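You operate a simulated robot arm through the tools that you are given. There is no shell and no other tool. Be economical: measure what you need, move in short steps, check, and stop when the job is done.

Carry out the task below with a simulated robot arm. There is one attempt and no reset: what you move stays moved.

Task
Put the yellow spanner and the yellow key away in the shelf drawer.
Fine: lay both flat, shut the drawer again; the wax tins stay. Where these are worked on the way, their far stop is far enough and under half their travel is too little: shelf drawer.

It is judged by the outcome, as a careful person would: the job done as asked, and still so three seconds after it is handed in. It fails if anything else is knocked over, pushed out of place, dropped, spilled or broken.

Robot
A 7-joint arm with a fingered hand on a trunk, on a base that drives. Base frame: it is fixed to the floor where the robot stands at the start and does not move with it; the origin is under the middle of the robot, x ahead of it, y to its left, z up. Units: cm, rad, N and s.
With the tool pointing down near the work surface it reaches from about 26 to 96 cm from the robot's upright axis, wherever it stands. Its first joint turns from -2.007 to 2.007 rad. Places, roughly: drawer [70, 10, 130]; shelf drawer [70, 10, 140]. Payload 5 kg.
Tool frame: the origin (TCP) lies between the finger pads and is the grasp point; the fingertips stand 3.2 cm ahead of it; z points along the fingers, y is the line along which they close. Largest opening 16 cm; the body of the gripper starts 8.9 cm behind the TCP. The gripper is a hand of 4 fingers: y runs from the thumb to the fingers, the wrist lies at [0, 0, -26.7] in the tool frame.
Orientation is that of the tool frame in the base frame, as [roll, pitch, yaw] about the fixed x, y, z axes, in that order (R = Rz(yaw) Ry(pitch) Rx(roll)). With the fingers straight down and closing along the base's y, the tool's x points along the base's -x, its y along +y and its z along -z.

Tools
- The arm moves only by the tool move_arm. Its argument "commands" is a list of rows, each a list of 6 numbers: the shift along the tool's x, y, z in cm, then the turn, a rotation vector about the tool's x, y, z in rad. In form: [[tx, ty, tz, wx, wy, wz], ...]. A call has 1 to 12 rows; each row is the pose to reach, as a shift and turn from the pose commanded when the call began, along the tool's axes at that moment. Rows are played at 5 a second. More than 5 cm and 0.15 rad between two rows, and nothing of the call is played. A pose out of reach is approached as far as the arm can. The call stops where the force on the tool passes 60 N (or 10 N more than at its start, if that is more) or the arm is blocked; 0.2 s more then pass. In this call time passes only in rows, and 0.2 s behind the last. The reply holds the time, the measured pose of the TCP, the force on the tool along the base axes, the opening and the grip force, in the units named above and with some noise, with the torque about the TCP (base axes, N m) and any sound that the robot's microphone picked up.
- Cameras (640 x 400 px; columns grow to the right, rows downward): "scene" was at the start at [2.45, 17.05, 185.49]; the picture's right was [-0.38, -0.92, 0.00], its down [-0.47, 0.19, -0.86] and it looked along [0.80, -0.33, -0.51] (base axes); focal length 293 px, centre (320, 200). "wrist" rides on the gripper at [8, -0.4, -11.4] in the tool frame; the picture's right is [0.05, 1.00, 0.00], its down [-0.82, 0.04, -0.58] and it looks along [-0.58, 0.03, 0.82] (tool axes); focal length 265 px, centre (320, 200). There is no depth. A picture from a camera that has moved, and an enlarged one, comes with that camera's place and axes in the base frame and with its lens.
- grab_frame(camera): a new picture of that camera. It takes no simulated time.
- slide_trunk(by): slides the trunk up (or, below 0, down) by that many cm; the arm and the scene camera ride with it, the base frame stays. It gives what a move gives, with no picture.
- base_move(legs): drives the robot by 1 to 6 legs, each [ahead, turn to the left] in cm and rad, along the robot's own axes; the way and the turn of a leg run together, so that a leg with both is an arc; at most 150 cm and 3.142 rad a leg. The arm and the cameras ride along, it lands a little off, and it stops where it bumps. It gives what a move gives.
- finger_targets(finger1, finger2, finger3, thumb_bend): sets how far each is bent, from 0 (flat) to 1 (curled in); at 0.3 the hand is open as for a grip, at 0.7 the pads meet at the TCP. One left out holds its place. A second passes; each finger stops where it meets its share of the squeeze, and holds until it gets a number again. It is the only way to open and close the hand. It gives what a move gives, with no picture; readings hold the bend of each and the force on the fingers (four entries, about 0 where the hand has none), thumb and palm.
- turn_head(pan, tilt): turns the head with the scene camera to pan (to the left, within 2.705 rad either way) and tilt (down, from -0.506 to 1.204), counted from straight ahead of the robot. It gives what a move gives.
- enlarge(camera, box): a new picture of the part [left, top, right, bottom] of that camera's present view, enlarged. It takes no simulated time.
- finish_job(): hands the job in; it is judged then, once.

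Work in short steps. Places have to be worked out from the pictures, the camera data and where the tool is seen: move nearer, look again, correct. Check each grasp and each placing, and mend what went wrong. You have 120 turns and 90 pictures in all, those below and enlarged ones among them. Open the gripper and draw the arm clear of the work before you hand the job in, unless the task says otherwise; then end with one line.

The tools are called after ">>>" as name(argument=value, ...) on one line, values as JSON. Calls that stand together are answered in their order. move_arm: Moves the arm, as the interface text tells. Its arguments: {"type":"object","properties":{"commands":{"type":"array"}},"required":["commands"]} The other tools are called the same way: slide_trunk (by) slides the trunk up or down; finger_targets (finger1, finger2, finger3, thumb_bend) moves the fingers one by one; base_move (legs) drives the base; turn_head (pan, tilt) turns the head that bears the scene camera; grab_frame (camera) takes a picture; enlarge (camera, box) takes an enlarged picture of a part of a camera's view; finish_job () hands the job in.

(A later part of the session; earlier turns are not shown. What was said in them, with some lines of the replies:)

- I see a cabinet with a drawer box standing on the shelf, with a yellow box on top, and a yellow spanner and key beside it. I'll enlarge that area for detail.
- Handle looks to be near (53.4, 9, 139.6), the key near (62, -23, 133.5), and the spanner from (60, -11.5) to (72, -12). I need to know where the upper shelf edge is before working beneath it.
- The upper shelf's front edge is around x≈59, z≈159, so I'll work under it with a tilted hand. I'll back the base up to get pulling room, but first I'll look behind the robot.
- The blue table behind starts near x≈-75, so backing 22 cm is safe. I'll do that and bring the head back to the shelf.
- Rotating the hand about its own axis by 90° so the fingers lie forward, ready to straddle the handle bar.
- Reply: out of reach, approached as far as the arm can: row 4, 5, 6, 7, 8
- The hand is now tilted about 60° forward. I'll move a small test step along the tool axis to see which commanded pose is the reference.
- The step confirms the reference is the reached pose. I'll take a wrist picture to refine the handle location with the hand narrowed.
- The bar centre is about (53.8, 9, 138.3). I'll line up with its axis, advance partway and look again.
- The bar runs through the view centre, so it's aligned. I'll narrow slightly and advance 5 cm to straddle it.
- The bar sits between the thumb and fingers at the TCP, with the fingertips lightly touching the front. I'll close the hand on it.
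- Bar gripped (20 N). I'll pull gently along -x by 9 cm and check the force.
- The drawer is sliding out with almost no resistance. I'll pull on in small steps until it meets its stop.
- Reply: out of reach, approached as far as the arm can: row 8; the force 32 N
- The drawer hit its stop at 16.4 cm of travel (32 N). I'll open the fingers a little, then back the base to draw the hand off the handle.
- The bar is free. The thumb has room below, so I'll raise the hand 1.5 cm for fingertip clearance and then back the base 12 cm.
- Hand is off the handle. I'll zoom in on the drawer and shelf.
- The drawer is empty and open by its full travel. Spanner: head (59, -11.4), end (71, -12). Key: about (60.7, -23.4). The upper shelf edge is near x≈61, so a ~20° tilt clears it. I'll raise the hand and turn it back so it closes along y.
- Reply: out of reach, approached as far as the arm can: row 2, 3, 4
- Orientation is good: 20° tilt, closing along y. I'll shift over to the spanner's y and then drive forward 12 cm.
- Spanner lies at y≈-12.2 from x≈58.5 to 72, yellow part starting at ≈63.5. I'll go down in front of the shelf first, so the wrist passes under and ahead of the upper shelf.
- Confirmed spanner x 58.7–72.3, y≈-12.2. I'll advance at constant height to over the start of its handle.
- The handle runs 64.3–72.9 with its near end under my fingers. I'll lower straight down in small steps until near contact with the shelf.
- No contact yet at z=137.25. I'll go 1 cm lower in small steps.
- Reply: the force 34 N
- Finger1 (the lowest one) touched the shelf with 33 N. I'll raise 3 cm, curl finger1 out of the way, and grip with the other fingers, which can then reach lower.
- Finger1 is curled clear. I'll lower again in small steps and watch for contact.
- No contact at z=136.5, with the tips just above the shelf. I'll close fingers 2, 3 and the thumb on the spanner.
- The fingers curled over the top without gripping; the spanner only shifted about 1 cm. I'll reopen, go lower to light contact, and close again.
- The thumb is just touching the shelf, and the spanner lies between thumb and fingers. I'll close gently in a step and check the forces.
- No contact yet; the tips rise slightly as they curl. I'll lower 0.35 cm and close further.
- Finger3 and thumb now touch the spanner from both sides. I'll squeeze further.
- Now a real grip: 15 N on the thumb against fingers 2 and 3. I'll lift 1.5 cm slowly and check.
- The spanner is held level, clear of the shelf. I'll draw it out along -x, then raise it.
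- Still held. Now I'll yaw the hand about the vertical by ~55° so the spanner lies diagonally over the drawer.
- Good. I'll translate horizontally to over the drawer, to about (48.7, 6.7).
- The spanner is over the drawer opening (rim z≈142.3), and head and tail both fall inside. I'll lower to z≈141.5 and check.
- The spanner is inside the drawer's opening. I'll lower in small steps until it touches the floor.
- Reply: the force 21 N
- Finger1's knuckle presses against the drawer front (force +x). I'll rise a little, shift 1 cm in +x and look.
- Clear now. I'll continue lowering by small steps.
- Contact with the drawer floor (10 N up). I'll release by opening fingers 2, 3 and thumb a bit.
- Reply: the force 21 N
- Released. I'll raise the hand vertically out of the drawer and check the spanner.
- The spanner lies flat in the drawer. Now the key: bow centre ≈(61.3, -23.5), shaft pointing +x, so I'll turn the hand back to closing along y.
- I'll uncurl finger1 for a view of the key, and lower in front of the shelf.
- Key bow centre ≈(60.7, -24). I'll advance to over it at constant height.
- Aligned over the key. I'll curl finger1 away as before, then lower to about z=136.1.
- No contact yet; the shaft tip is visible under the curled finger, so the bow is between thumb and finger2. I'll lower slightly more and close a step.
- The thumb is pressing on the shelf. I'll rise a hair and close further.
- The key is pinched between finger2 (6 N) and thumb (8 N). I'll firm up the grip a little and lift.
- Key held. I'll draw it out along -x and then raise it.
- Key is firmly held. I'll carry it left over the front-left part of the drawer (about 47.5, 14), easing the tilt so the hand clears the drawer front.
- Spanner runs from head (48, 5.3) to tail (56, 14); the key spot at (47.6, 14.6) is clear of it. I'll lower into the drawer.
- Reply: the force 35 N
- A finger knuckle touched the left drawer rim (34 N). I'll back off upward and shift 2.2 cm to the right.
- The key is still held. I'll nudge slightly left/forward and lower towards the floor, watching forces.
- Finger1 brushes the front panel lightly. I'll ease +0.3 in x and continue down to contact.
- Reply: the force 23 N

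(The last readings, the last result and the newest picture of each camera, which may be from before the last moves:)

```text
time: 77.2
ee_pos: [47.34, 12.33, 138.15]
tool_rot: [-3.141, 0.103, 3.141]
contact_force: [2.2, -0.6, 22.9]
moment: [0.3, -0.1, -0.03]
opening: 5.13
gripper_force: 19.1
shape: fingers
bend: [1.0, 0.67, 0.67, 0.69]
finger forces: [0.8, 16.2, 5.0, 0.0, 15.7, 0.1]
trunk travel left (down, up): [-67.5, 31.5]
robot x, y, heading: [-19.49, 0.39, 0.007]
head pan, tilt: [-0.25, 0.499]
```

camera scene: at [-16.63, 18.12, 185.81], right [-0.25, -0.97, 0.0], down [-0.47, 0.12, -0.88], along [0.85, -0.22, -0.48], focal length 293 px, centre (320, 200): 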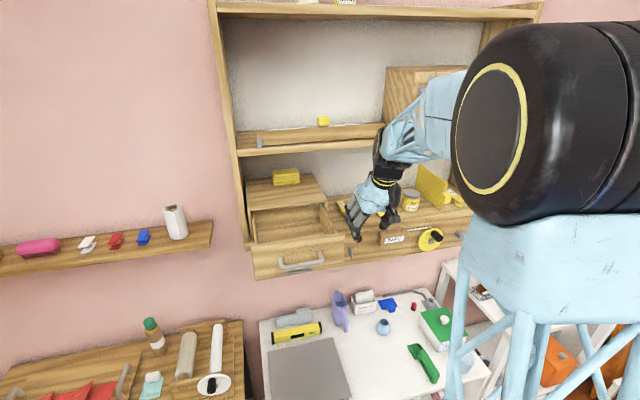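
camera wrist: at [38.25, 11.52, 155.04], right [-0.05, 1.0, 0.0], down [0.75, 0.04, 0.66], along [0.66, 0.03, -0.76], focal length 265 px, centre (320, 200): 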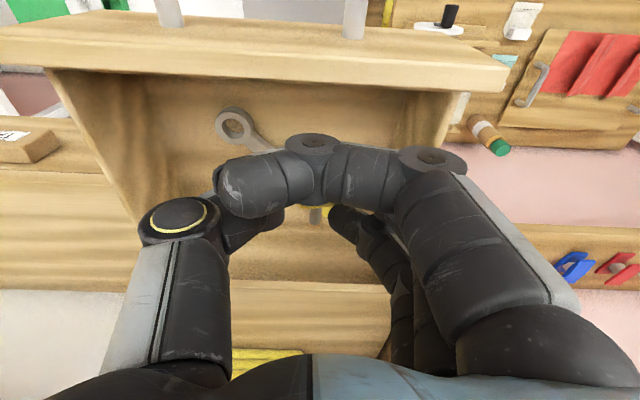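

Floor contact at the expected height. I'll rise a hair and release.

>>> move_arm(commands=[[-0.02, 0, -0.25, 0, 0, 0]])

>>> finger_targets(finger2=0.59, finger3=0.59, thumb_bend=0.62)

>>> move_arm(commands=[[-0.1, 0, -1, 0, 0, 0], [-0.4, 0, -4, 0, 0, 0], [-0.7, 0, -7, 0, 0, 0], [-1.1, 0, -11, 0, 0, 0], [-1.5, 0, -15, 0, 0, 0]])

>>> grab_frame(camera="wrist")

>>> enlarge(camera="scene", box=[240, 150, 360, 260])

```text
time: 77.6
ee_pos: [47.39, 12.24, 138.18]
tool_rot: [-3.141, 0.101, -3.139]
contact_force: [4.3, -0.3, 13.4]
moment: [0.2, -0.13, -0.06]
opening: 5.15
gripper_force: 16.0
shape: fingers
bend: [1.0, 0.67, 0.67, 0.69]
finger forces: [0.6, 12.7, 4.7, 0.0, 13.9, 0.1]
trunk travel left (down, up): [-67.5, 31.5]
robot x, y, heading: [-19.76, 0.11, 0.002]
head pan, tilt: [-0.25, 0.499]
```

```text
time: 78.6
ee_pos: [47.46, 12.32, 138.04]
tool_rot: [-3.14, 0.1, -3.139]
contact_force: [1.3, 0.5, 0.0]
moment: [-0.02, -0.02, -0.01]
opening: 5.43
gripper_force: 0.3
shape: fingers
bend: [1.0, 0.59, 0.59, 0.62]
finger forces: [0.4, 0.0, 0.1, 0.1, 0.1, 0.1]
trunk travel left (down, up): [-67.5, 31.5]
robot x, y, heading: [-19.82, -0.34, 0.002]
head pan, tilt: [-0.25, 0.499]
```

```text
time: 79.8
ee_pos: [47.61, 12.32, 152.99]
tool_rot: [3.14, 0.099, 3.141]
contact_force: [-0.4, 0.2, 0.2]
moment: [0.02, 0.0, -0.01]
opening: 5.43
gripper_force: 0.0
shape: fingers
bend: [1.0, 0.59, 0.59, 0.62]
finger forces: [0.1, 0.0, 0.0, 0.0, 0.0, 0.0]
trunk travel left (down, up): [-67.5, 31.5]
robot x, y, heading: [-19.9, 0.02, 0.003]
head pan, tilt: [-0.25, 0.499]
```

```text
29 pictures are left
camera wrist: at [38.38, 11.88, 163.67], right [-0.05, 1.0, -0.01], down [0.75, 0.04, 0.66], along [0.66, 0.03, -0.76], focal length 265 px, centre (320, 200)
```

wrist: 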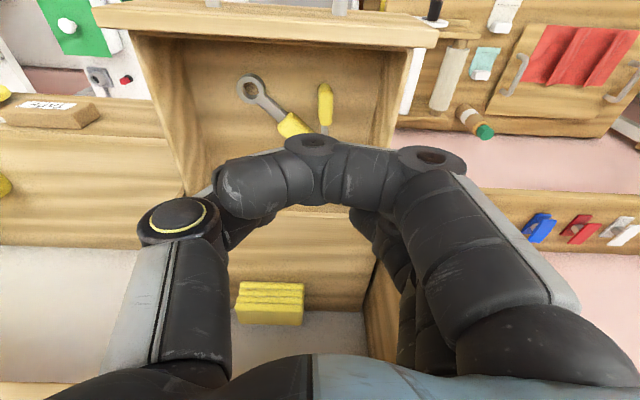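

```text
3.64 times, centred on (300, 205) of scene
camera zoom: at [-16.78, 18.16, 185.8], right [-0.25, -0.97, 0.0], down [-0.46, 0.12, -0.88], along [0.85, -0.22, -0.48], focal length 1066 px, centre (393, 182)
```

zoom: 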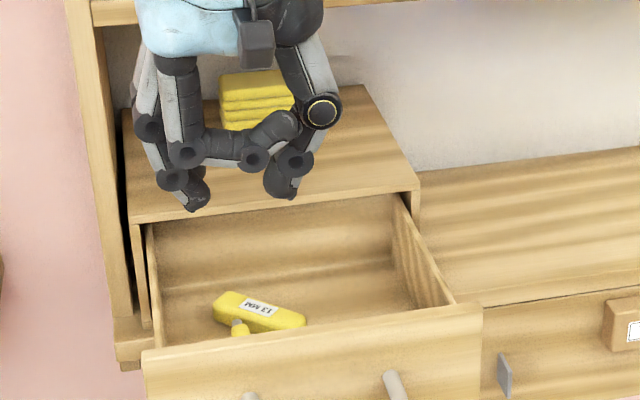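

In the wrist view the key looks narrow, so it may be standing on its edge. I'll enlarge to check.

>>> enlarge(camera="wrist", box=[220, 50, 400, 160])

>>> enlarge(camera="scene", box=[265, 200, 335, 250])

```text
3.56 times, centred on (310, 105) of wrist
camera zoom: at [38.38, 11.88, 163.67], right [-0.05, 1.0, -0.01], down [0.75, 0.04, 0.66], along [0.66, 0.03, -0.76], focal length 944 px, centre (356, 538)
```

zoom: 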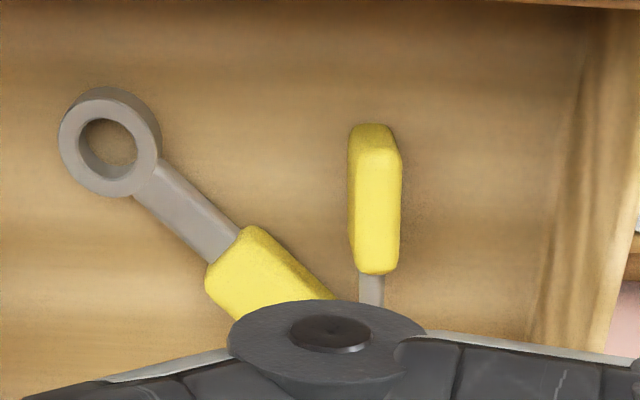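

```text
8.00 times, centred on (300, 225) of scene
camera zoom: at [-16.78, 18.16, 185.8], right [-0.25, -0.97, 0.0], down [-0.46, 0.12, -0.88], along [0.85, -0.22, -0.48], focal length 2345 px, centre (480, 0)
```

zoom: 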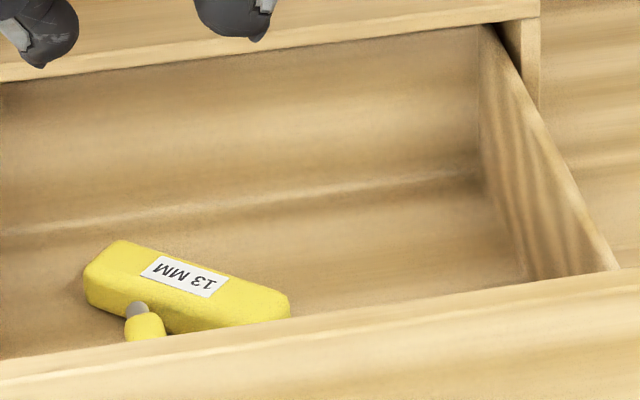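

The key stands on its edge at y≈12.8 (x 46.7–50.5). I'll curl all fingers away and use the thumb tip, high on its right side, to tip it gently to the left, where there is room.

>>> finger_targets(finger1=1.0, finger2=1.0, finger3=1.0, thumb_bend=0.58)

>>> move_arm(commands=[[0.1, 0, 4, 0, 0, 0], [0.4, 0, 8, 0, 0, 0], [0.77, 0, 11, 0, 0, 0]])

>>> enlarge(camera="scene", box=[240, 160, 340, 250])

>>> grab_frame(camera="wrist")

```text
time: 80.8
ee_pos: [47.58, 12.4, 153.13]
tool_rot: [3.141, 0.099, -3.141]
contact_force: [0.7, 0.4, 0.7]
moment: [-0.01, -0.01, -0.02]
opening: 5.75
gripper_force: 0.0
shape: fingers
bend: [1.0, 1.0, 1.0, 0.57]
finger forces: [0.1, 0.1, 0.0, 0.0, 0.0, 0.0]
trunk travel left (down, up): [-67.5, 31.5]
robot x, y, heading: [-19.83, -0.02, 0.005]
head pan, tilt: [-0.25, 0.499]
```

```text
time: 81.6
ee_pos: [47.78, 12.11, 142.09]
tool_rot: [-3.141, 0.1, -3.138]
contact_force: [-0.3, 0.8, -0.7]
moment: [-0.01, 0.03, -0.02]
opening: 5.73
gripper_force: 0.1
shape: fingers
bend: [1.0, 1.0, 1.0, 0.57]
finger forces: [0.0, 0.0, 0.1, 0.1, 0.0, 0.0]
trunk travel left (down, up): [-67.5, 31.5]
robot x, y, heading: [-19.58, -0.43, 0.0]
head pan, tilt: [-0.25, 0.499]
```

```text
4.44 times, centred on (290, 205) of scene
camera zoom: at [-16.72, 18.18, 185.81], right [-0.25, -0.97, 0.0], down [-0.46, 0.12, -0.88], along [0.85, -0.22, -0.48], focal length 1303 px, centre (453, 178)
```

zoom: 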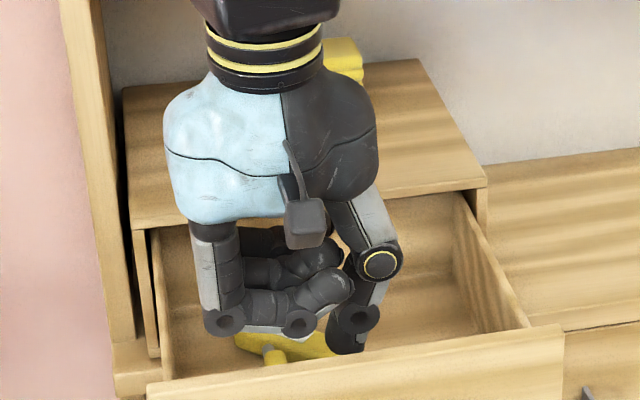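

```text
24 pictures are left
camera wrist: at [38.59, 11.67, 152.55], right [-0.05, 1.0, -0.01], down [0.75, 0.04, 0.66], along [0.66, 0.03, -0.76], focal length 265 px, centre (320, 200)
```

wrist: 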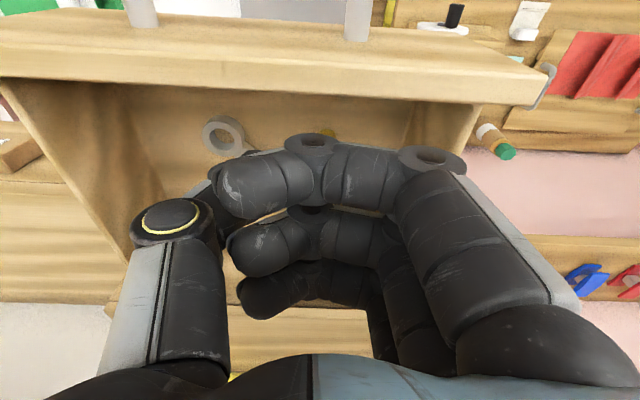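

The thumb tip is to the right of the key by ~3 cm. I'll lower 0.9 cm and shift the hand +y by 2.2 cm to approach the key high on its side.

>>> move_arm(commands=[[0.09, 0, 0.9, 0, 0, 0], [0.09, 0.7, 0.9, 0, 0, 0], [0.09, 1.4, 0.9, 0, 0, 0], [0.09, 2.2, 0.9, 0, 0, 0]])

>>> enlarge(camera="scene", box=[240, 160, 340, 250])

```text
time: 82.6
ee_pos: [47.68, 14.63, 141.36]
tool_rot: [-3.141, 0.097, -3.141]
contact_force: [0.3, -0.3, 0.4]
moment: [0.0, -0.03, -0.04]
opening: 5.74
gripper_force: 0.0
shape: fingers
bend: [1.0, 1.0, 1.0, 0.57]
finger forces: [0.1, 0.1, 0.0, 0.1, 0.0, 0.1]
trunk travel left (down, up): [-67.5, 31.5]
robot x, y, heading: [-20.0, -0.03, -0.001]
head pan, tilt: [-0.25, 0.499]
```

```text
4.44 times, centred on (290, 205) of scene
camera zoom: at [-16.78, 18.21, 185.8], right [-0.25, -0.97, 0.0], down [-0.46, 0.12, -0.88], along [0.85, -0.22, -0.48], focal length 1303 px, centre (453, 178)
```

zoom: 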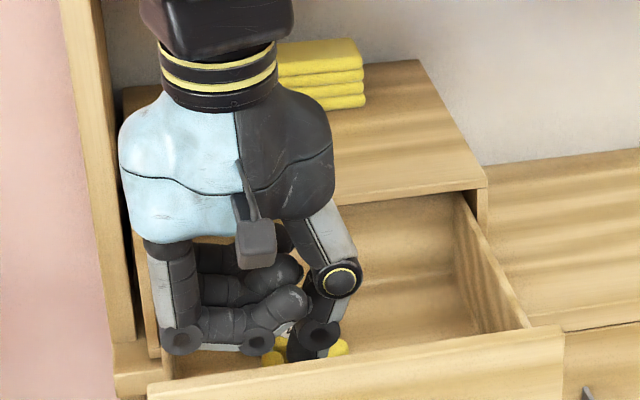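

The thumb is now close beside the key. I'll bend the thumb inward to push the key's top to the left.

>>> finger_targets(thumb_bend=0.68)

>>> enlarge(camera="scene", box=[240, 160, 340, 250])

```text
time: 83.6
ee_pos: [47.69, 14.56, 141.22]
tool_rot: [-3.141, 0.1, -3.141]
contact_force: [-0.3, -0.5, 0.8]
moment: [0.02, 0.0, -0.01]
opening: 5.18
gripper_force: 0.1
shape: fingers
bend: [1.0, 1.0, 1.0, 0.68]
finger forces: [0.0, 0.0, 0.0, 0.0, 0.1, 0.0]
trunk travel left (down, up): [-67.5, 31.5]
robot x, y, heading: [-19.71, 0.37, 0.003]
head pan, tilt: [-0.25, 0.499]
```

```text
4.44 times, centred on (290, 205) of scene
camera zoom: at [-16.77, 18.18, 185.81], right [-0.25, -0.97, 0.0], down [-0.46, 0.12, -0.88], along [0.85, -0.22, -0.48], focal length 1303 px, centre (453, 178)
```

zoom: 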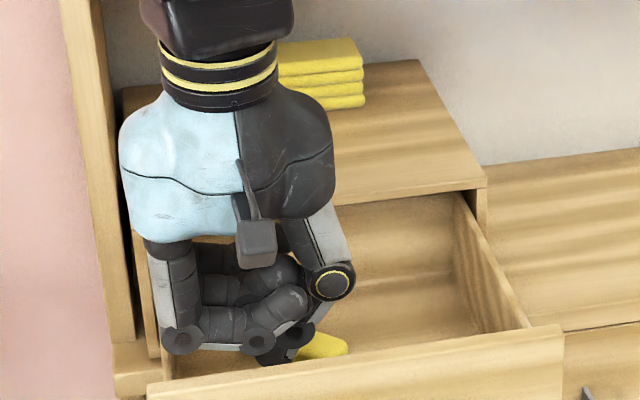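

Let me raise the hand and inspect the key.

>>> move_arm(commands=[[-0.3, 0, -3, 0, 0, 0], [-0.7, 0, -7, 0, 0, 0], [-1.1, -1, -11, 0, 0, 0], [-1.5, -1, -15, 0, 0, 0]])

>>> enlarge(camera="wrist", box=[220, 30, 400, 160])

>>> enlarge(camera="scene", box=[265, 200, 335, 250])

```text
time: 84.6
ee_pos: [47.68, 13.79, 156.37]
tool_rot: [3.141, 0.099, -3.139]
contact_force: [0.7, 0.0, 0.4]
moment: [-0.01, 0.02, 0.01]
opening: 5.16
gripper_force: 0.2
shape: fingers
bend: [1.0, 1.0, 1.0, 0.68]
finger forces: [0.1, 0.0, 0.0, 0.1, 0.0, 0.0]
trunk travel left (down, up): [-67.5, 31.5]
robot x, y, heading: [-20.0, -0.31, -0.007]
head pan, tilt: [-0.25, 0.499]
```

```text
3.08 times, centred on (310, 95) of wrist
camera zoom: at [38.59, 13.26, 167.06], right [-0.05, 1.0, -0.01], down [0.75, 0.04, 0.66], along [0.65, 0.03, -0.76], focal length 817 px, centre (351, 523)
```

zoom: 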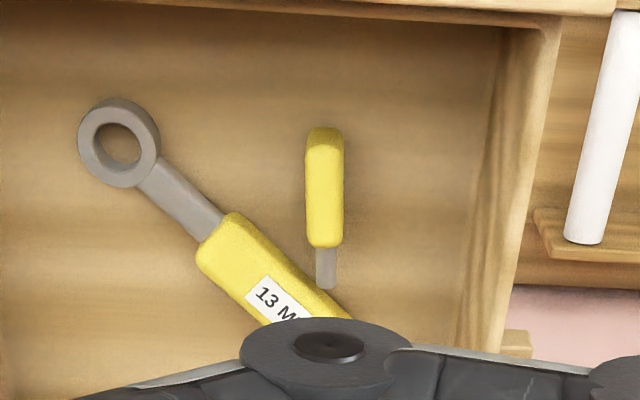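

```text
8.00 times, centred on (300, 225) of scene
camera zoom: at [-16.77, 18.22, 185.8], right [-0.25, -0.97, 0.0], down [-0.46, 0.12, -0.88], along [0.85, -0.22, -0.48], focal length 2345 px, centre (480, 0)
```

zoom: 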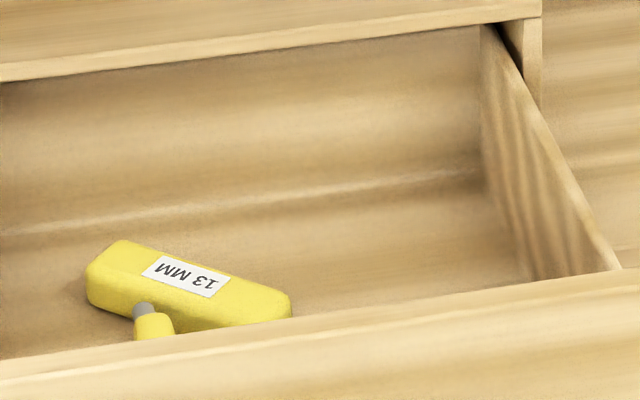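

Still standing on edge: the thumb passed above it. I'll repeat lower: thumb at 0.6, TCP down to z≈139.9, y≈13.1.

>>> finger_targets(thumb_bend=0.6)

>>> move_arm(commands=[[0.3, -0.7, 4.2, 0, 0, 0], [0.6, -0.7, 8.4, 0, 0, 0], [0.9, -0.7, 12.6, 0, 0, 0], [1.1, -0.7, 15.2, 0, 0, 0], [1.2, -0.7, 16.4, 0, 0, 0]])

>>> enlarge(camera="scene", box=[250, 190, 330, 250])

```text
time: 85.6
ee_pos: [47.83, 13.66, 156.45]
tool_rot: [-3.141, 0.1, 3.142]
contact_force: [0.4, 0.7, 0.3]
moment: [0.0, 0.0, 0.0]
opening: 5.55
gripper_force: 0.0
shape: fingers
bend: [1.0, 1.0, 1.0, 0.6]
finger forces: [0.0, 0.0, 0.0, 0.0, 0.0, 0.0]
trunk travel left (down, up): [-67.5, 31.5]
robot x, y, heading: [-19.3, -0.03, 0.002]
head pan, tilt: [-0.25, 0.499]
```

```text
time: 86.8
ee_pos: [48.31, 12.79, 140.05]
tool_rot: [-3.141, 0.101, 3.141]
contact_force: [0.1, 1.1, -0.3]
moment: [-0.01, 0.01, 0.0]
opening: 5.56
gripper_force: 0.0
shape: fingers
bend: [1.0, 1.0, 1.0, 0.6]
finger forces: [0.0, 0.0, 0.1, 0.0, 0.0, 0.0]
trunk travel left (down, up): [-67.5, 31.5]
robot x, y, heading: [-19.56, -0.13, 0.0]
head pan, tilt: [-0.25, 0.499]
```

```text
6.67 times, centred on (290, 220) of scene
camera zoom: at [-16.76, 18.17, 185.81], right [-0.25, -0.97, 0.0], down [-0.46, 0.12, -0.88], along [0.85, -0.22, -0.48], focal length 1954 px, centre (520, 67)
```

zoom: 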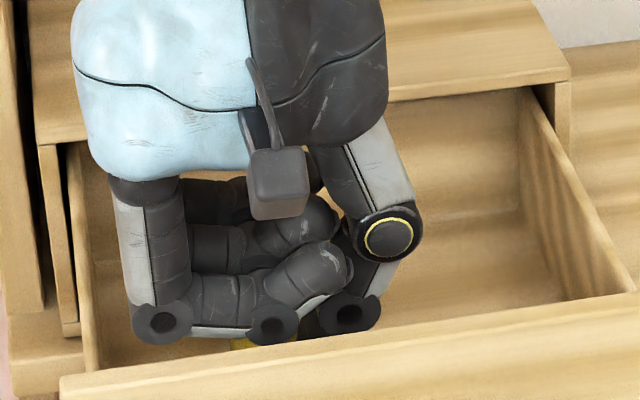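

In position without contact. I'll bend the thumb in to push.

>>> finger_targets(thumb_bend=0.72)

>>> move_arm(commands=[[-0.1, 0.4, -0.2, 0, 0, 0], [-0.4, 0.4, -3, 0, 0, 0], [-0.8, 0, -7, 0, 0, 0], [-1.2, 0, -11, 0, 0, 0], [-1.6, 0, -16, 0, 0, 0]])

>>> enlarge(camera="wrist", box=[220, 30, 400, 160])

```text
time: 87.8
ee_pos: [48.27, 12.82, 139.91]
tool_rot: [3.141, 0.099, -3.141]
contact_force: [-0.4, 1.1, 0.3]
moment: [0.01, -0.03, -0.01]
opening: 5.03
gripper_force: 0.1
shape: fingers
bend: [1.0, 1.0, 1.0, 0.72]
finger forces: [0.1, 0.0, 0.1, 0.1, 0.0, 0.0]
trunk travel left (down, up): [-67.5, 31.5]
robot x, y, heading: [-19.94, 0.14, 0.003]
head pan, tilt: [-0.25, 0.499]
```

```text
refused: row 5 steps farther than a row can; nothing moved
```

```text
3.08 times, centred on (310, 95) of wrist
camera zoom: at [39.08, 12.34, 150.59], right [-0.05, 1.0, -0.01], down [0.75, 0.04, 0.66], along [0.66, 0.03, -0.75], focal length 817 px, centre (351, 523)
```

zoom: 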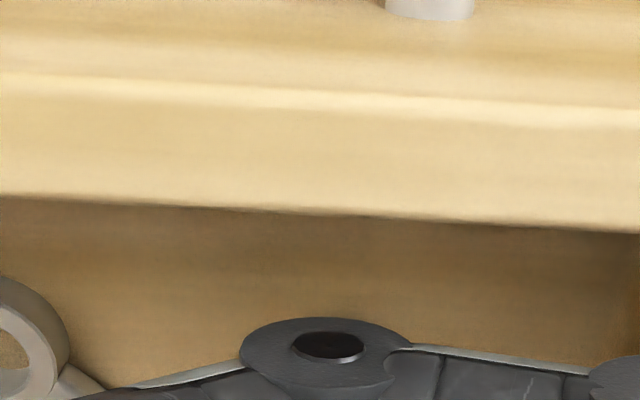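

Now raise in allowed steps and inspect.

>>> move_arm(commands=[[-0.4, 0, -4, 0, 0, 0], [-0.8, 0, -8, 0, 0, 0], [-1.2, 0, -12, 0, 0, 0], [-1.6, 0, -16, 0, 0, 0]])

>>> enlarge(camera="wrist", box=[220, 30, 400, 160])

```text
time: 88.8
ee_pos: [47.76, 13.06, 156.19]
tool_rot: [-3.141, 0.098, -3.139]
contact_force: [0.3, 1.4, -0.2]
moment: [0.0, 0.03, -0.01]
opening: 5.0
gripper_force: 0.1
shape: fingers
bend: [1.0, 1.0, 1.0, 0.72]
finger forces: [0.0, 0.1, 0.0, 0.0, 0.1, 0.1]
trunk travel left (down, up): [-67.5, 31.5]
robot x, y, heading: [-19.95, 0.24, 0.003]
head pan, tilt: [-0.25, 0.499]
```

```text
3.08 times, centred on (310, 95) of wrist
camera zoom: at [38.65, 12.57, 166.75], right [-0.05, 1.0, -0.01], down [0.75, 0.04, 0.66], along [0.66, 0.03, -0.75], focal length 817 px, centre (351, 523)
```

zoom: 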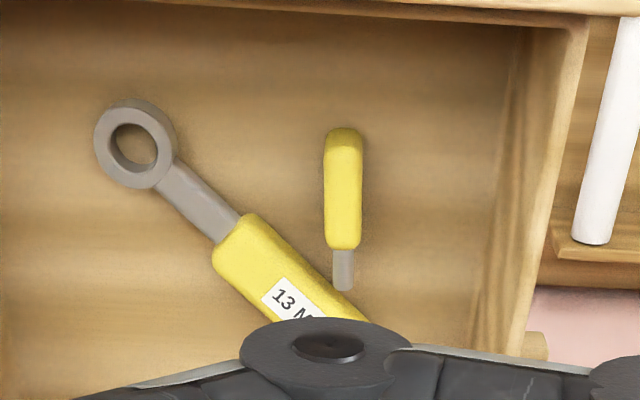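

Still not touched. I'll roll the hand about the x axis (~0.6 rad) so the thumb becomes the lowest part and the fingers lift clear of the left rim, then push with the whole arm.

>>> finger_targets(thumb_bend=0.57)

>>> move_arm(commands=[[0, -0.5, 0, -0.15, 0, 0], [0, -1, 0, -0.3, 0, 0], [0, -1.5, 0, -0.45, 0, 0], [0, -2, 0, -0.6, 0, 0]])

>>> move_arm(commands=[[0, -1.7, 2.5, 0, 0, 0], [0, -3.4, 5, 0, 0, 0], [0, -5.1, 7.4, 0, 0, 0], [0, -6.8, 9.9, 0, 0, 0]])

>>> enlarge(camera="scene", box=[240, 160, 340, 250])

>>> grab_frame(camera="wrist")

```text
time: 89.8
ee_pos: [47.79, 13.0, 156.04]
tool_rot: [3.141, 0.099, -3.139]
contact_force: [-0.1, -0.5, 0.1]
moment: [0.02, -0.04, 0.02]
opening: 5.78
gripper_force: 0.2
shape: fingers
bend: [1.0, 1.0, 1.0, 0.56]
finger forces: [0.0, 0.0, 0.1, 0.1, 0.0, 0.1]
trunk travel left (down, up): [-67.5, 31.5]
robot x, y, heading: [-19.72, -0.24, 0.001]
head pan, tilt: [-0.25, 0.499]
```

```text
time: 90.8
ee_pos: [48.09, 10.71, 155.89]
tool_rot: [2.54, 0.1, -3.139]
contact_force: [0.1, 0.0, 0.0]
moment: [0.01, -0.01, -0.01]
opening: 5.82
gripper_force: 0.0
shape: fingers
bend: [1.0, 1.0, 1.0, 0.56]
finger forces: [0.0, 0.0, 0.0, 0.0, 0.0, 0.0]
trunk travel left (down, up): [-67.5, 31.5]
robot x, y, heading: [-19.95, -0.08, -0.001]
head pan, tilt: [-0.25, 0.499]
```

```text
time: 91.8
ee_pos: [49.43, 10.76, 143.96]
tool_rot: [2.541, 0.1, -3.141]
contact_force: [0.0, -0.5, 0.0]
moment: [-0.02, 0.02, 0.01]
opening: 5.83
gripper_force: 0.0
shape: fingers
bend: [1.0, 1.0, 1.0, 0.56]
finger forces: [0.0, 0.0, 0.0, 0.0, 0.1, 0.1]
trunk travel left (down, up): [-67.5, 31.5]
robot x, y, heading: [-19.6, -0.02, 0.002]
head pan, tilt: [-0.25, 0.499]
```

```text
4.44 times, centred on (290, 205) of scene
camera zoom: at [-16.69, 18.15, 185.81], right [-0.25, -0.97, 0.0], down [-0.46, 0.12, -0.88], along [0.85, -0.22, -0.48], focal length 1303 px, centre (453, 178)
```

zoom: 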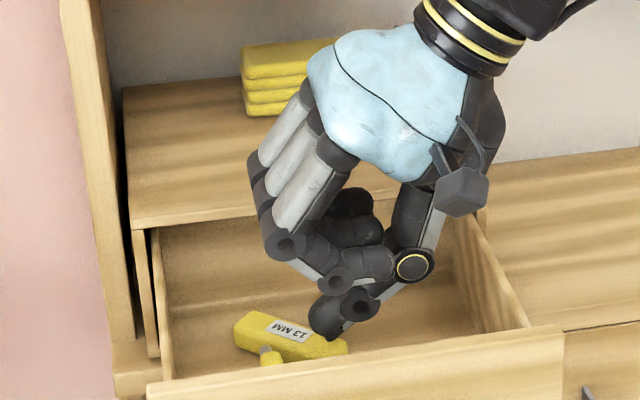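

```text
15 pictures are left
camera wrist: at [40.56, 4.01, 152.29], right [-0.11, 0.82, 0.56], down [0.76, -0.29, 0.58], along [0.64, 0.49, -0.6], focal length 265 px, centre (320, 200)
```

wrist: 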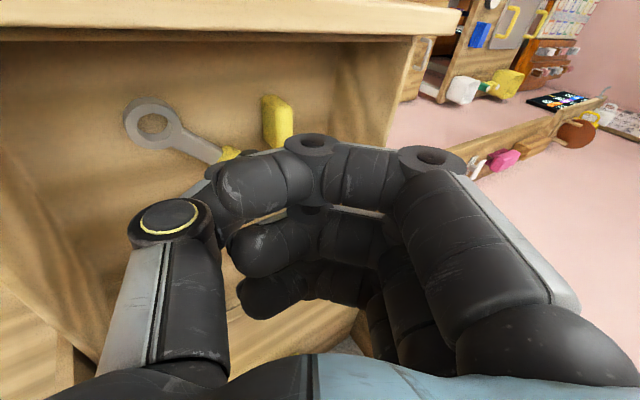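

The thumb tip is at about (49.5, 9.4, 138.7), right of the key. I'll lower 1.8 cm, then push +y by 3.5 cm slowly.

>>> move_arm(commands=[[0.6, -0.5, 0.75, 0, 0, 0], [0.9, -1.0, 1.5, 0, 0, 0], [0.9, -0.4, 1.9, 0, 0, 0], [0.95, 0.1, 2.25, 0, 0, 0], [1.0, 0.5, 2.55, 0, 0, 0], [1.0, 0.9, 2.8, 0, 0, 0], [1.05, 1.3, 3.1, 0, 0, 0], [1.1, 1.7, 3.35, 0, 0, 0], [1.1, 2.0, 3.55, 0, 0, 0]])

>>> enlarge(camera="scene", box=[240, 170, 340, 250])

```text
time: 93.8
ee_pos: [48.47, 14.3, 142.1]
tool_rot: [2.541, 0.1, -3.139]
contact_force: [-0.3, -0.8, 0.5]
moment: [-0.02, -0.03, -0.01]
opening: 5.83
gripper_force: 0.4
shape: fingers
bend: [1.0, 1.0, 1.0, 0.56]
finger forces: [0.0, 0.0, 0.1, 0.0, 0.6, 0.1]
trunk travel left (down, up): [-67.5, 31.5]
robot x, y, heading: [-19.6, 0.14, 0.003]
head pan, tilt: [-0.25, 0.499]
```

```text
5.00 times, centred on (290, 210) of scene
camera zoom: at [-16.78, 18.17, 185.81], right [-0.25, -0.97, 0.0], down [-0.46, 0.12, -0.88], along [0.85, -0.22, -0.48], focal length 1466 px, centre (470, 150)
```

zoom: 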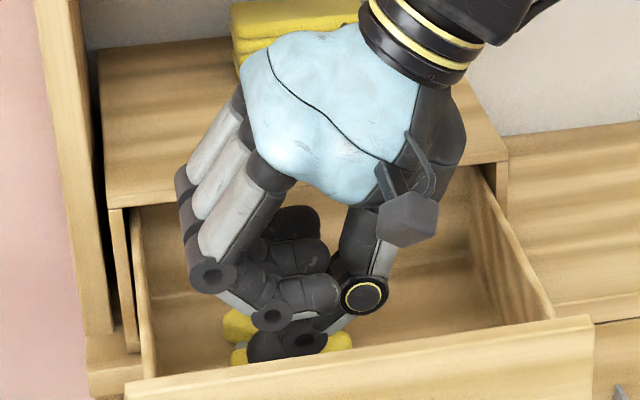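

The thumb is now touching the key (0.6 N) and it appears to be leaning left. I'll push 1.5 cm more, then lift straight up.

>>> move_arm(commands=[[0.05, 0.4, 0.28, 0, 0, 0], [0.08, 0.8, 0.57, 0, 0, 0], [0.1, 1.24, 0.85, 0, 0, 0]])

>>> move_arm(commands=[[0, 1.7, -2.5, 0, 0, 0], [0, 4.2, -6.2, 0, 0, 0], [0, 6.6, -10.2, 0, 0, 0]])

>>> grab_frame(camera="wrist")

```text
time: 94.6
ee_pos: [48.25, 16.01, 142.1]
tool_rot: [2.541, 0.101, -3.14]
contact_force: [-0.1, 0.6, -0.8]
moment: [-0.01, 0.0, 0.04]
opening: 5.78
gripper_force: 0.0
shape: fingers
bend: [1.0, 1.0, 1.0, 0.56]
finger forces: [0.0, 0.0, 0.1, 0.1, 0.0, 0.1]
trunk travel left (down, up): [-67.5, 31.5]
robot x, y, heading: [-19.48, -0.09, 0.002]
head pan, tilt: [-0.25, 0.499]
```

```text
time: 95.4
ee_pos: [47.26, 15.49, 154.69]
tool_rot: [2.541, 0.1, -3.14]
contact_force: [-0.2, -0.9, 0.2]
moment: [0.0, -0.03, 0.01]
opening: 5.81
gripper_force: 0.1
shape: fingers
bend: [1.0, 1.0, 1.0, 0.56]
finger forces: [0.0, 0.1, 0.0, 0.0, 0.0, 0.0]
trunk travel left (down, up): [-67.5, 31.5]
robot x, y, heading: [-19.37, -0.2, 0.007]
head pan, tilt: [-0.25, 0.499]
```

```text
13 pictures are left
camera wrist: at [38.23, 8.68, 162.93], right [-0.11, 0.82, 0.56], down [0.76, -0.29, 0.58], along [0.64, 0.49, -0.6], focal length 265 px, centre (320, 200)
```

wrist: 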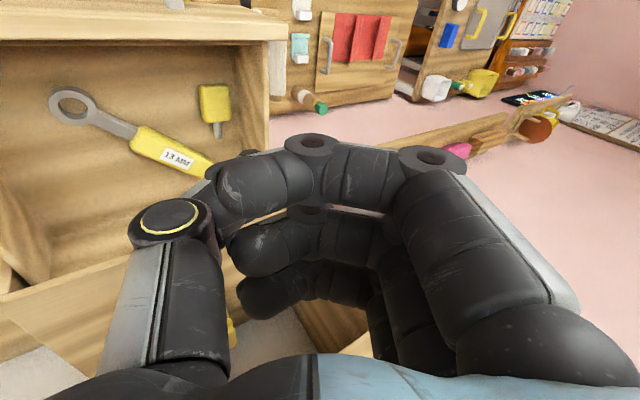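

The key now looks wide, so it seems to be lying flat. One enlarged check.

>>> enlarge(camera="wrist", box=[30, 60, 270, 210])

```text
2.67 times, centred on (150, 135) of wrist
camera zoom: at [38.23, 8.68, 162.93], right [-0.11, 0.82, 0.56], down [0.76, -0.29, 0.58], along [0.64, 0.49, -0.6], focal length 708 px, centre (773, 373)
```

zoom: 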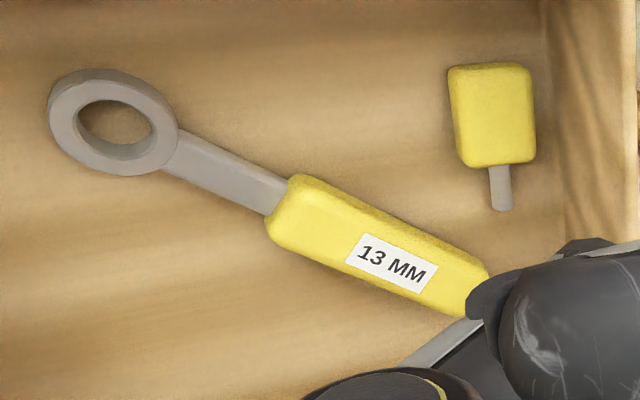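

Both lie flat and separate. Now I'll close the drawer: roll the hand back upright, bend the fingers together and go in front of the handle.

>>> move_arm(commands=[[0, 0, 0, 0.15, 0, 0], [0, 0, 0, 0.3, 0, 0], [0, 0, 0, 0.45, 0, 0], [0, 0, 0, 0.6, 0, 0]])

>>> finger_targets(finger1=0.68, finger2=0.68, finger3=0.68, thumb_bend=0.68)

>>> move_arm(commands=[[4, -1.5, 0, 0, 0, 0], [8, -3, 0, 0, 0, 0], [12, -4.5, 0, 0, 0, 0], [16, -6, 0, 0, 0, 0], [19, -6.7, 0, 0, 0, 0]])

```text
time: 96.4
ee_pos: [47.38, 15.55, 154.35]
tool_rot: [-3.139, 0.1, -3.14]
contact_force: [0.1, 0.2, 0.0]
moment: [-0.02, -0.01, 0.01]
opening: 5.79
gripper_force: 0.0
shape: fingers
bend: [1.0, 1.0, 1.0, 0.56]
finger forces: [0.0, 0.0, 0.1, 0.1, 0.0, 0.0]
trunk travel left (down, up): [-67.5, 31.5]
robot x, y, heading: [-19.83, -0.35, 0.003]
head pan, tilt: [-0.25, 0.499]
```

```text
time: 97.4
ee_pos: [47.3, 15.63, 154.32]
tool_rot: [-3.141, 0.1, -3.14]
contact_force: [0.9, -0.1, 0.1]
moment: [0.02, 0.0, 0.03]
opening: 2.97
gripper_force: 0.0
shape: fingers
bend: [0.68, 0.94, 0.68, 0.67]
finger forces: [0.0, 0.0, 0.0, 0.1, 0.0, 0.1]
trunk travel left (down, up): [-67.5, 31.5]
robot x, y, heading: [-19.68, 0.1, 0.002]
head pan, tilt: [-0.25, 0.499]
```

```text
time: 98.6
ee_pos: [27.98, 9.05, 152.44]
tool_rot: [-3.142, 0.102, -3.139]
contact_force: [0.0, -0.2, 0.8]
moment: [0.02, -0.06, -0.02]
opening: 3.03
gripper_force: 0.3
shape: fingers
bend: [0.68, 0.93, 0.68, 0.67]
finger forces: [0.1, 0.1, 0.0, 0.0, 0.1, 0.0]
trunk travel left (down, up): [-67.5, 31.5]
robot x, y, heading: [-19.65, -0.06, 0.003]
head pan, tilt: [-0.25, 0.499]
```

The hand is in front of the drawer. I'll lower it to handle height.

>>> move_arm(commands=[[0.4, 0, 4.2, 0, 0, 0], [0.8, 0, 8.5, 0, 0, 0], [1.3, 0, 12.8, 0, 0, 0]])

>>> grab_frame(camera="scene")

```text
time: 99.4
ee_pos: [28.24, 8.96, 139.59]
tool_rot: [3.141, 0.1, -3.14]
contact_force: [0.2, 0.2, -0.2]
moment: [0.0, 0.0, -0.01]
opening: 3.05
gripper_force: 0.0
shape: fingers
bend: [0.68, 0.92, 0.68, 0.67]
finger forces: [0.0, 0.0, 0.0, 0.0, 0.0, 0.0]
trunk travel left (down, up): [-67.5, 31.5]
robot x, y, heading: [-19.78, 0.3, 0.002]
head pan, tilt: [-0.25, 0.499]
```

```text
11 pictures are left
camera scene: at [-16.71, 18.18, 185.81], right [-0.25, -0.97, 0.0], down [-0.46, 0.12, -0.88], along [0.85, -0.22, -0.48], focal length 293 px, centre (320, 200)
```

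scene: 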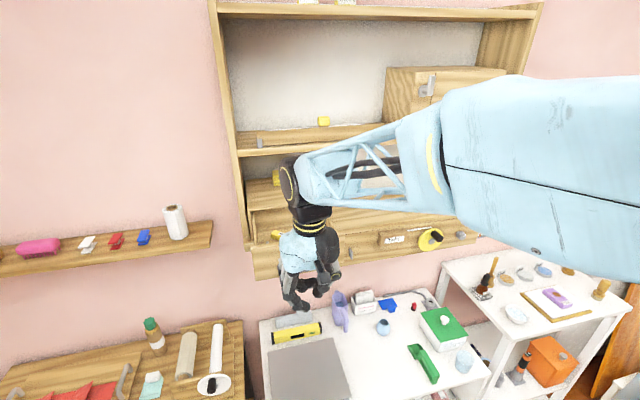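

Ready. I'll push slowly in +x against the handle.

>>> move_arm(commands=[[-2, 0, 0.2, 0, 0, 0], [-3.5, 0, 0.35, 0, 0, 0], [-4.5, 0, 0.45, 0, 0, 0], [-5.5, 0, 0.55, 0, 0, 0], [-6.5, 0, 0.65, 0, 0, 0], [-7.5, 0, 0.75, 0, 0, 0], [-8.5, 0, 0.85, 0, 0, 0], [-9.5, 0, 0.95, 0, 0, 0], [-10.5, 0, 1.05, 0, 0, 0], [-11.5, 0, 1.15, 0, 0, 0], [-12.5, 0, 1.25, 0, 0, 0]])

>>> grab_frame(camera="wrist")

```text
time: 101.8
ee_pos: [40.83, 8.75, 139.46]
tool_rot: [-3.141, 0.099, -3.141]
contact_force: [-0.7, 0.6, 0.5]
moment: [0.01, -0.02, 0.06]
opening: 3.05
gripper_force: 0.3
shape: fingers
bend: [0.68, 0.92, 0.68, 0.67]
finger forces: [0.0, 0.0, 0.8, 0.0, 0.0, 0.1]
trunk travel left (down, up): [-67.5, 31.5]
robot x, y, heading: [-19.52, -0.4, 0.003]
head pan, tilt: [-0.25, 0.499]
```

```text
10 pictures are left
camera wrist: at [31.76, 8.38, 149.99], right [-0.05, 1.0, -0.01], down [0.75, 0.04, 0.66], along [0.65, 0.03, -0.76], focal length 265 px, centre (320, 200)
```

wrist: 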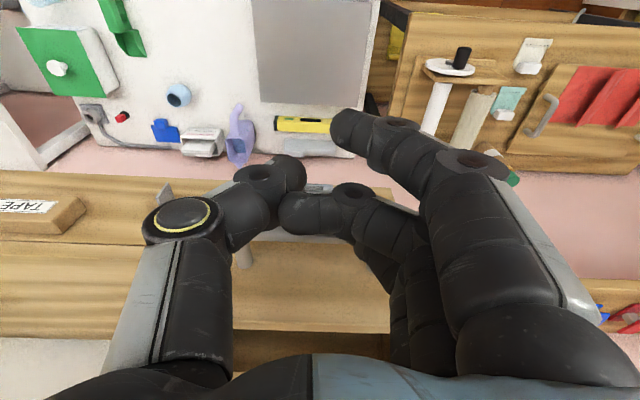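

Finger3 is pushing the handle with little force and the drawer is moving. I'll continue until it closes.

>>> move_arm(commands=[[-1, 0, 0.1, 0, 0, 0], [-2, 0, 0.2, 0, 0, 0], [-3, 0, 0.3, 0, 0, 0], [-4, 0, 0.4, 0, 0, 0], [-5, 0, 0.5, 0, 0, 0], [-6, 0, 0.6, 0, 0, 0], [-6.8, 0, 0.68, 0, 0, 0], [-7.4, 0, 0.74, 0, 0, 0]])

```text
time: 103.6
ee_pos: [48.28, 8.88, 139.51]
tool_rot: [3.141, 0.101, -3.141]
contact_force: [-1.2, 0.0, 0.6]
moment: [-0.01, 0.0, 0.02]
opening: 3.06
gripper_force: 0.9
shape: fingers
bend: [0.68, 0.92, 0.68, 0.67]
finger forces: [0.0, 0.0, 1.2, 0.0, 0.0, 0.0]
trunk travel left (down, up): [-67.5, 31.5]
robot x, y, heading: [-19.42, -0.34, -0.001]
head pan, tilt: [-0.25, 0.499]
```

Still moving freely at x=48.3. I'll continue in half-centimetre steps up to the end stop.

>>> move_arm(commands=[[-0.5, 0, 0.05, 0, 0, 0], [-1, 0, 0.1, 0, 0, 0], [-1.5, 0, 0.15, 0, 0, 0], [-2, 0, 0.2, 0, 0, 0], [-2.5, 0, 0.25, 0, 0, 0]])

>>> enlarge(camera="scene", box=[230, 120, 430, 290])

```text
time: 104.9
ee_pos: [49.57, 9.28, 139.31]
tool_rot: [-3.141, 0.084, -3.135]
contact_force: [-33.0, 0.4, 3.0]
moment: [0.01, 0.51, 0.34]
opening: 3.06
gripper_force: 16.2
shape: fingers
bend: [0.68, 0.92, 0.7, 0.67]
finger forces: [0.1, 0.0, 33.6, 0.1, 0.0, 0.0]
trunk travel left (down, up): [-67.5, 31.5]
robot x, y, heading: [-20.15, -0.04, 0.0]
head pan, tilt: [-0.25, 0.499]
stopped in row 5: the force on the tool passed its limit at 63 N (the readings are from after the stop); the commanded pose is now the measured one
```

```text
2.35 times, centred on (330, 205) of scene
camera zoom: at [-17.43, 18.23, 185.82], right [-0.24, -0.97, 0.0], down [-0.46, 0.12, -0.88], along [0.85, -0.21, -0.48], focal length 690 px, centre (296, 188)
```

zoom: 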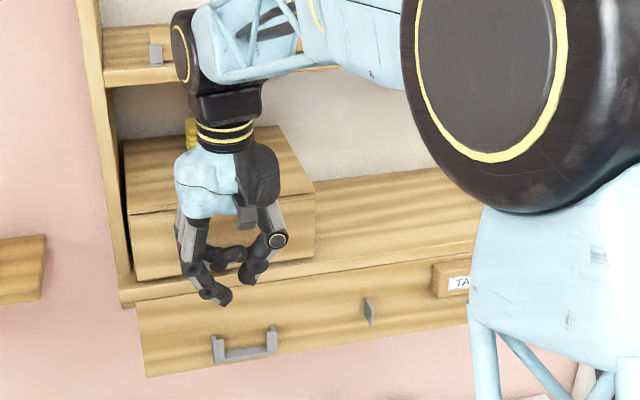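

The drawer is fully shut (hit its stop). I'll back the hand away along -x, raise it and open the fingers.

>>> move_arm(commands=[[1, 0, -0.1, 0, 0, 0], [4, 0, -0.4, 0, 0, 0], [8, 0, -0.8, 0, 0, 0], [12, 0, -1.2, 0, 0, 0], [16, 0, -1.6, 0, 0, 0], [19, 0, -4, 0, 0, 0], [19, 0, -8, 0, 0, 0], [19, 0, -12, 0, 0, 0]])

>>> finger_targets(finger1=0.3, finger2=0.3, finger3=0.3, thumb_bend=0.3)

>>> base_move(legs=[[-12, 0]])

>>> enlarge(camera="scene", box=[210, 80, 490, 270])

>>> grab_frame(camera="wrist")

```text
time: 106.7
ee_pos: [30.12, 8.94, 149.86]
tool_rot: [-3.139, 0.088, -3.138]
contact_force: [-0.8, -0.9, 0.5]
moment: [-0.01, -0.03, -0.02]
opening: 3.07
gripper_force: 0.1
shape: fingers
bend: [0.68, 0.92, 0.68, 0.67]
finger forces: [0.0, 0.0, 0.0, 0.0, 0.0, 0.1]
trunk travel left (down, up): [-67.5, 31.5]
robot x, y, heading: [-19.53, 0.53, 0.001]
head pan, tilt: [-0.25, 0.499]
```

```text
time: 107.7
ee_pos: [30.39, 8.98, 149.77]
tool_rot: [-3.139, 0.088, -3.138]
contact_force: [-0.4, -0.2, 0.3]
moment: [0.0, 0.0, -0.02]
opening: 17.01
gripper_force: 0.1
shape: fingers
bend: [0.3, 0.3, 0.3, 0.3]
finger forces: [0.0, 0.0, 0.0, 0.0, 0.1, 0.0]
trunk travel left (down, up): [-67.5, 31.5]
robot x, y, heading: [-19.54, -0.18, 0.001]
head pan, tilt: [-0.25, 0.499]
```

```text
time: 108.9
ee_pos: [17.96, 8.82, 149.73]
tool_rot: [-3.139, 0.088, -3.139]
contact_force: [0.0, -0.4, 1.3]
moment: [-0.01, -0.06, -0.02]
opening: 17.0
gripper_force: 0.0
shape: fingers
bend: [0.3, 0.3, 0.3, 0.3]
finger forces: [0.0, 0.0, 0.0, 0.0, 0.0, 0.1]
trunk travel left (down, up): [-67.5, 31.5]
robot x, y, heading: [-31.69, 0.15, -0.003]
head pan, tilt: [-0.25, 0.499]
```

```text
2.11 times, centred on (350, 175) of scene
camera zoom: at [-29.15, 18.15, 185.82], right [-0.25, -0.97, 0.0], down [-0.46, 0.12, -0.88], along [0.85, -0.22, -0.48], focal length 617 px, centre (257, 253)
```

zoom: 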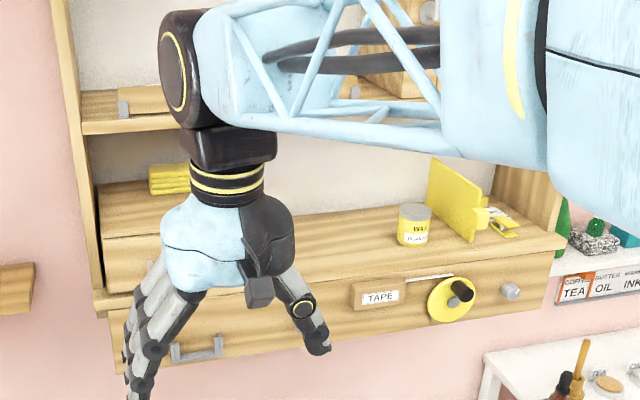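

```text
7 pictures are left
camera wrist: at [9.01, 8.38, 160.52], right [-0.05, 1.0, -0.01], down [0.76, 0.04, 0.65], along [0.65, 0.03, -0.76], focal length 265 px, centre (320, 200)
```

wrist: 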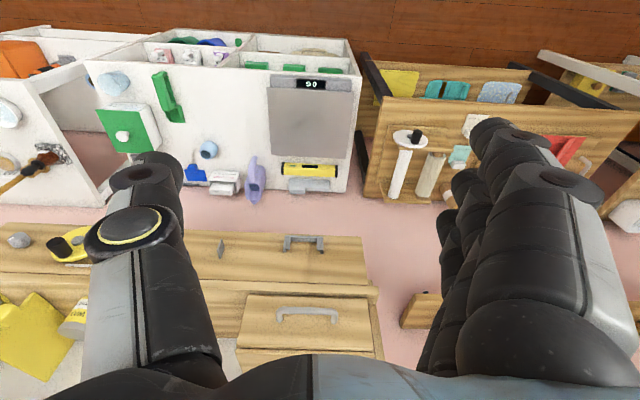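

The shelf drawer is shut, the wax tin, yellow stack and board are in place, and the hand is open and clear. I'm handing the job in.

>>> finish_job()

```text
The job is handed in.
```

The yellow spanner and the yellow key are lying flat in the shelf drawer, the drawer is shut, and the wax tin I could see was left where it stood.
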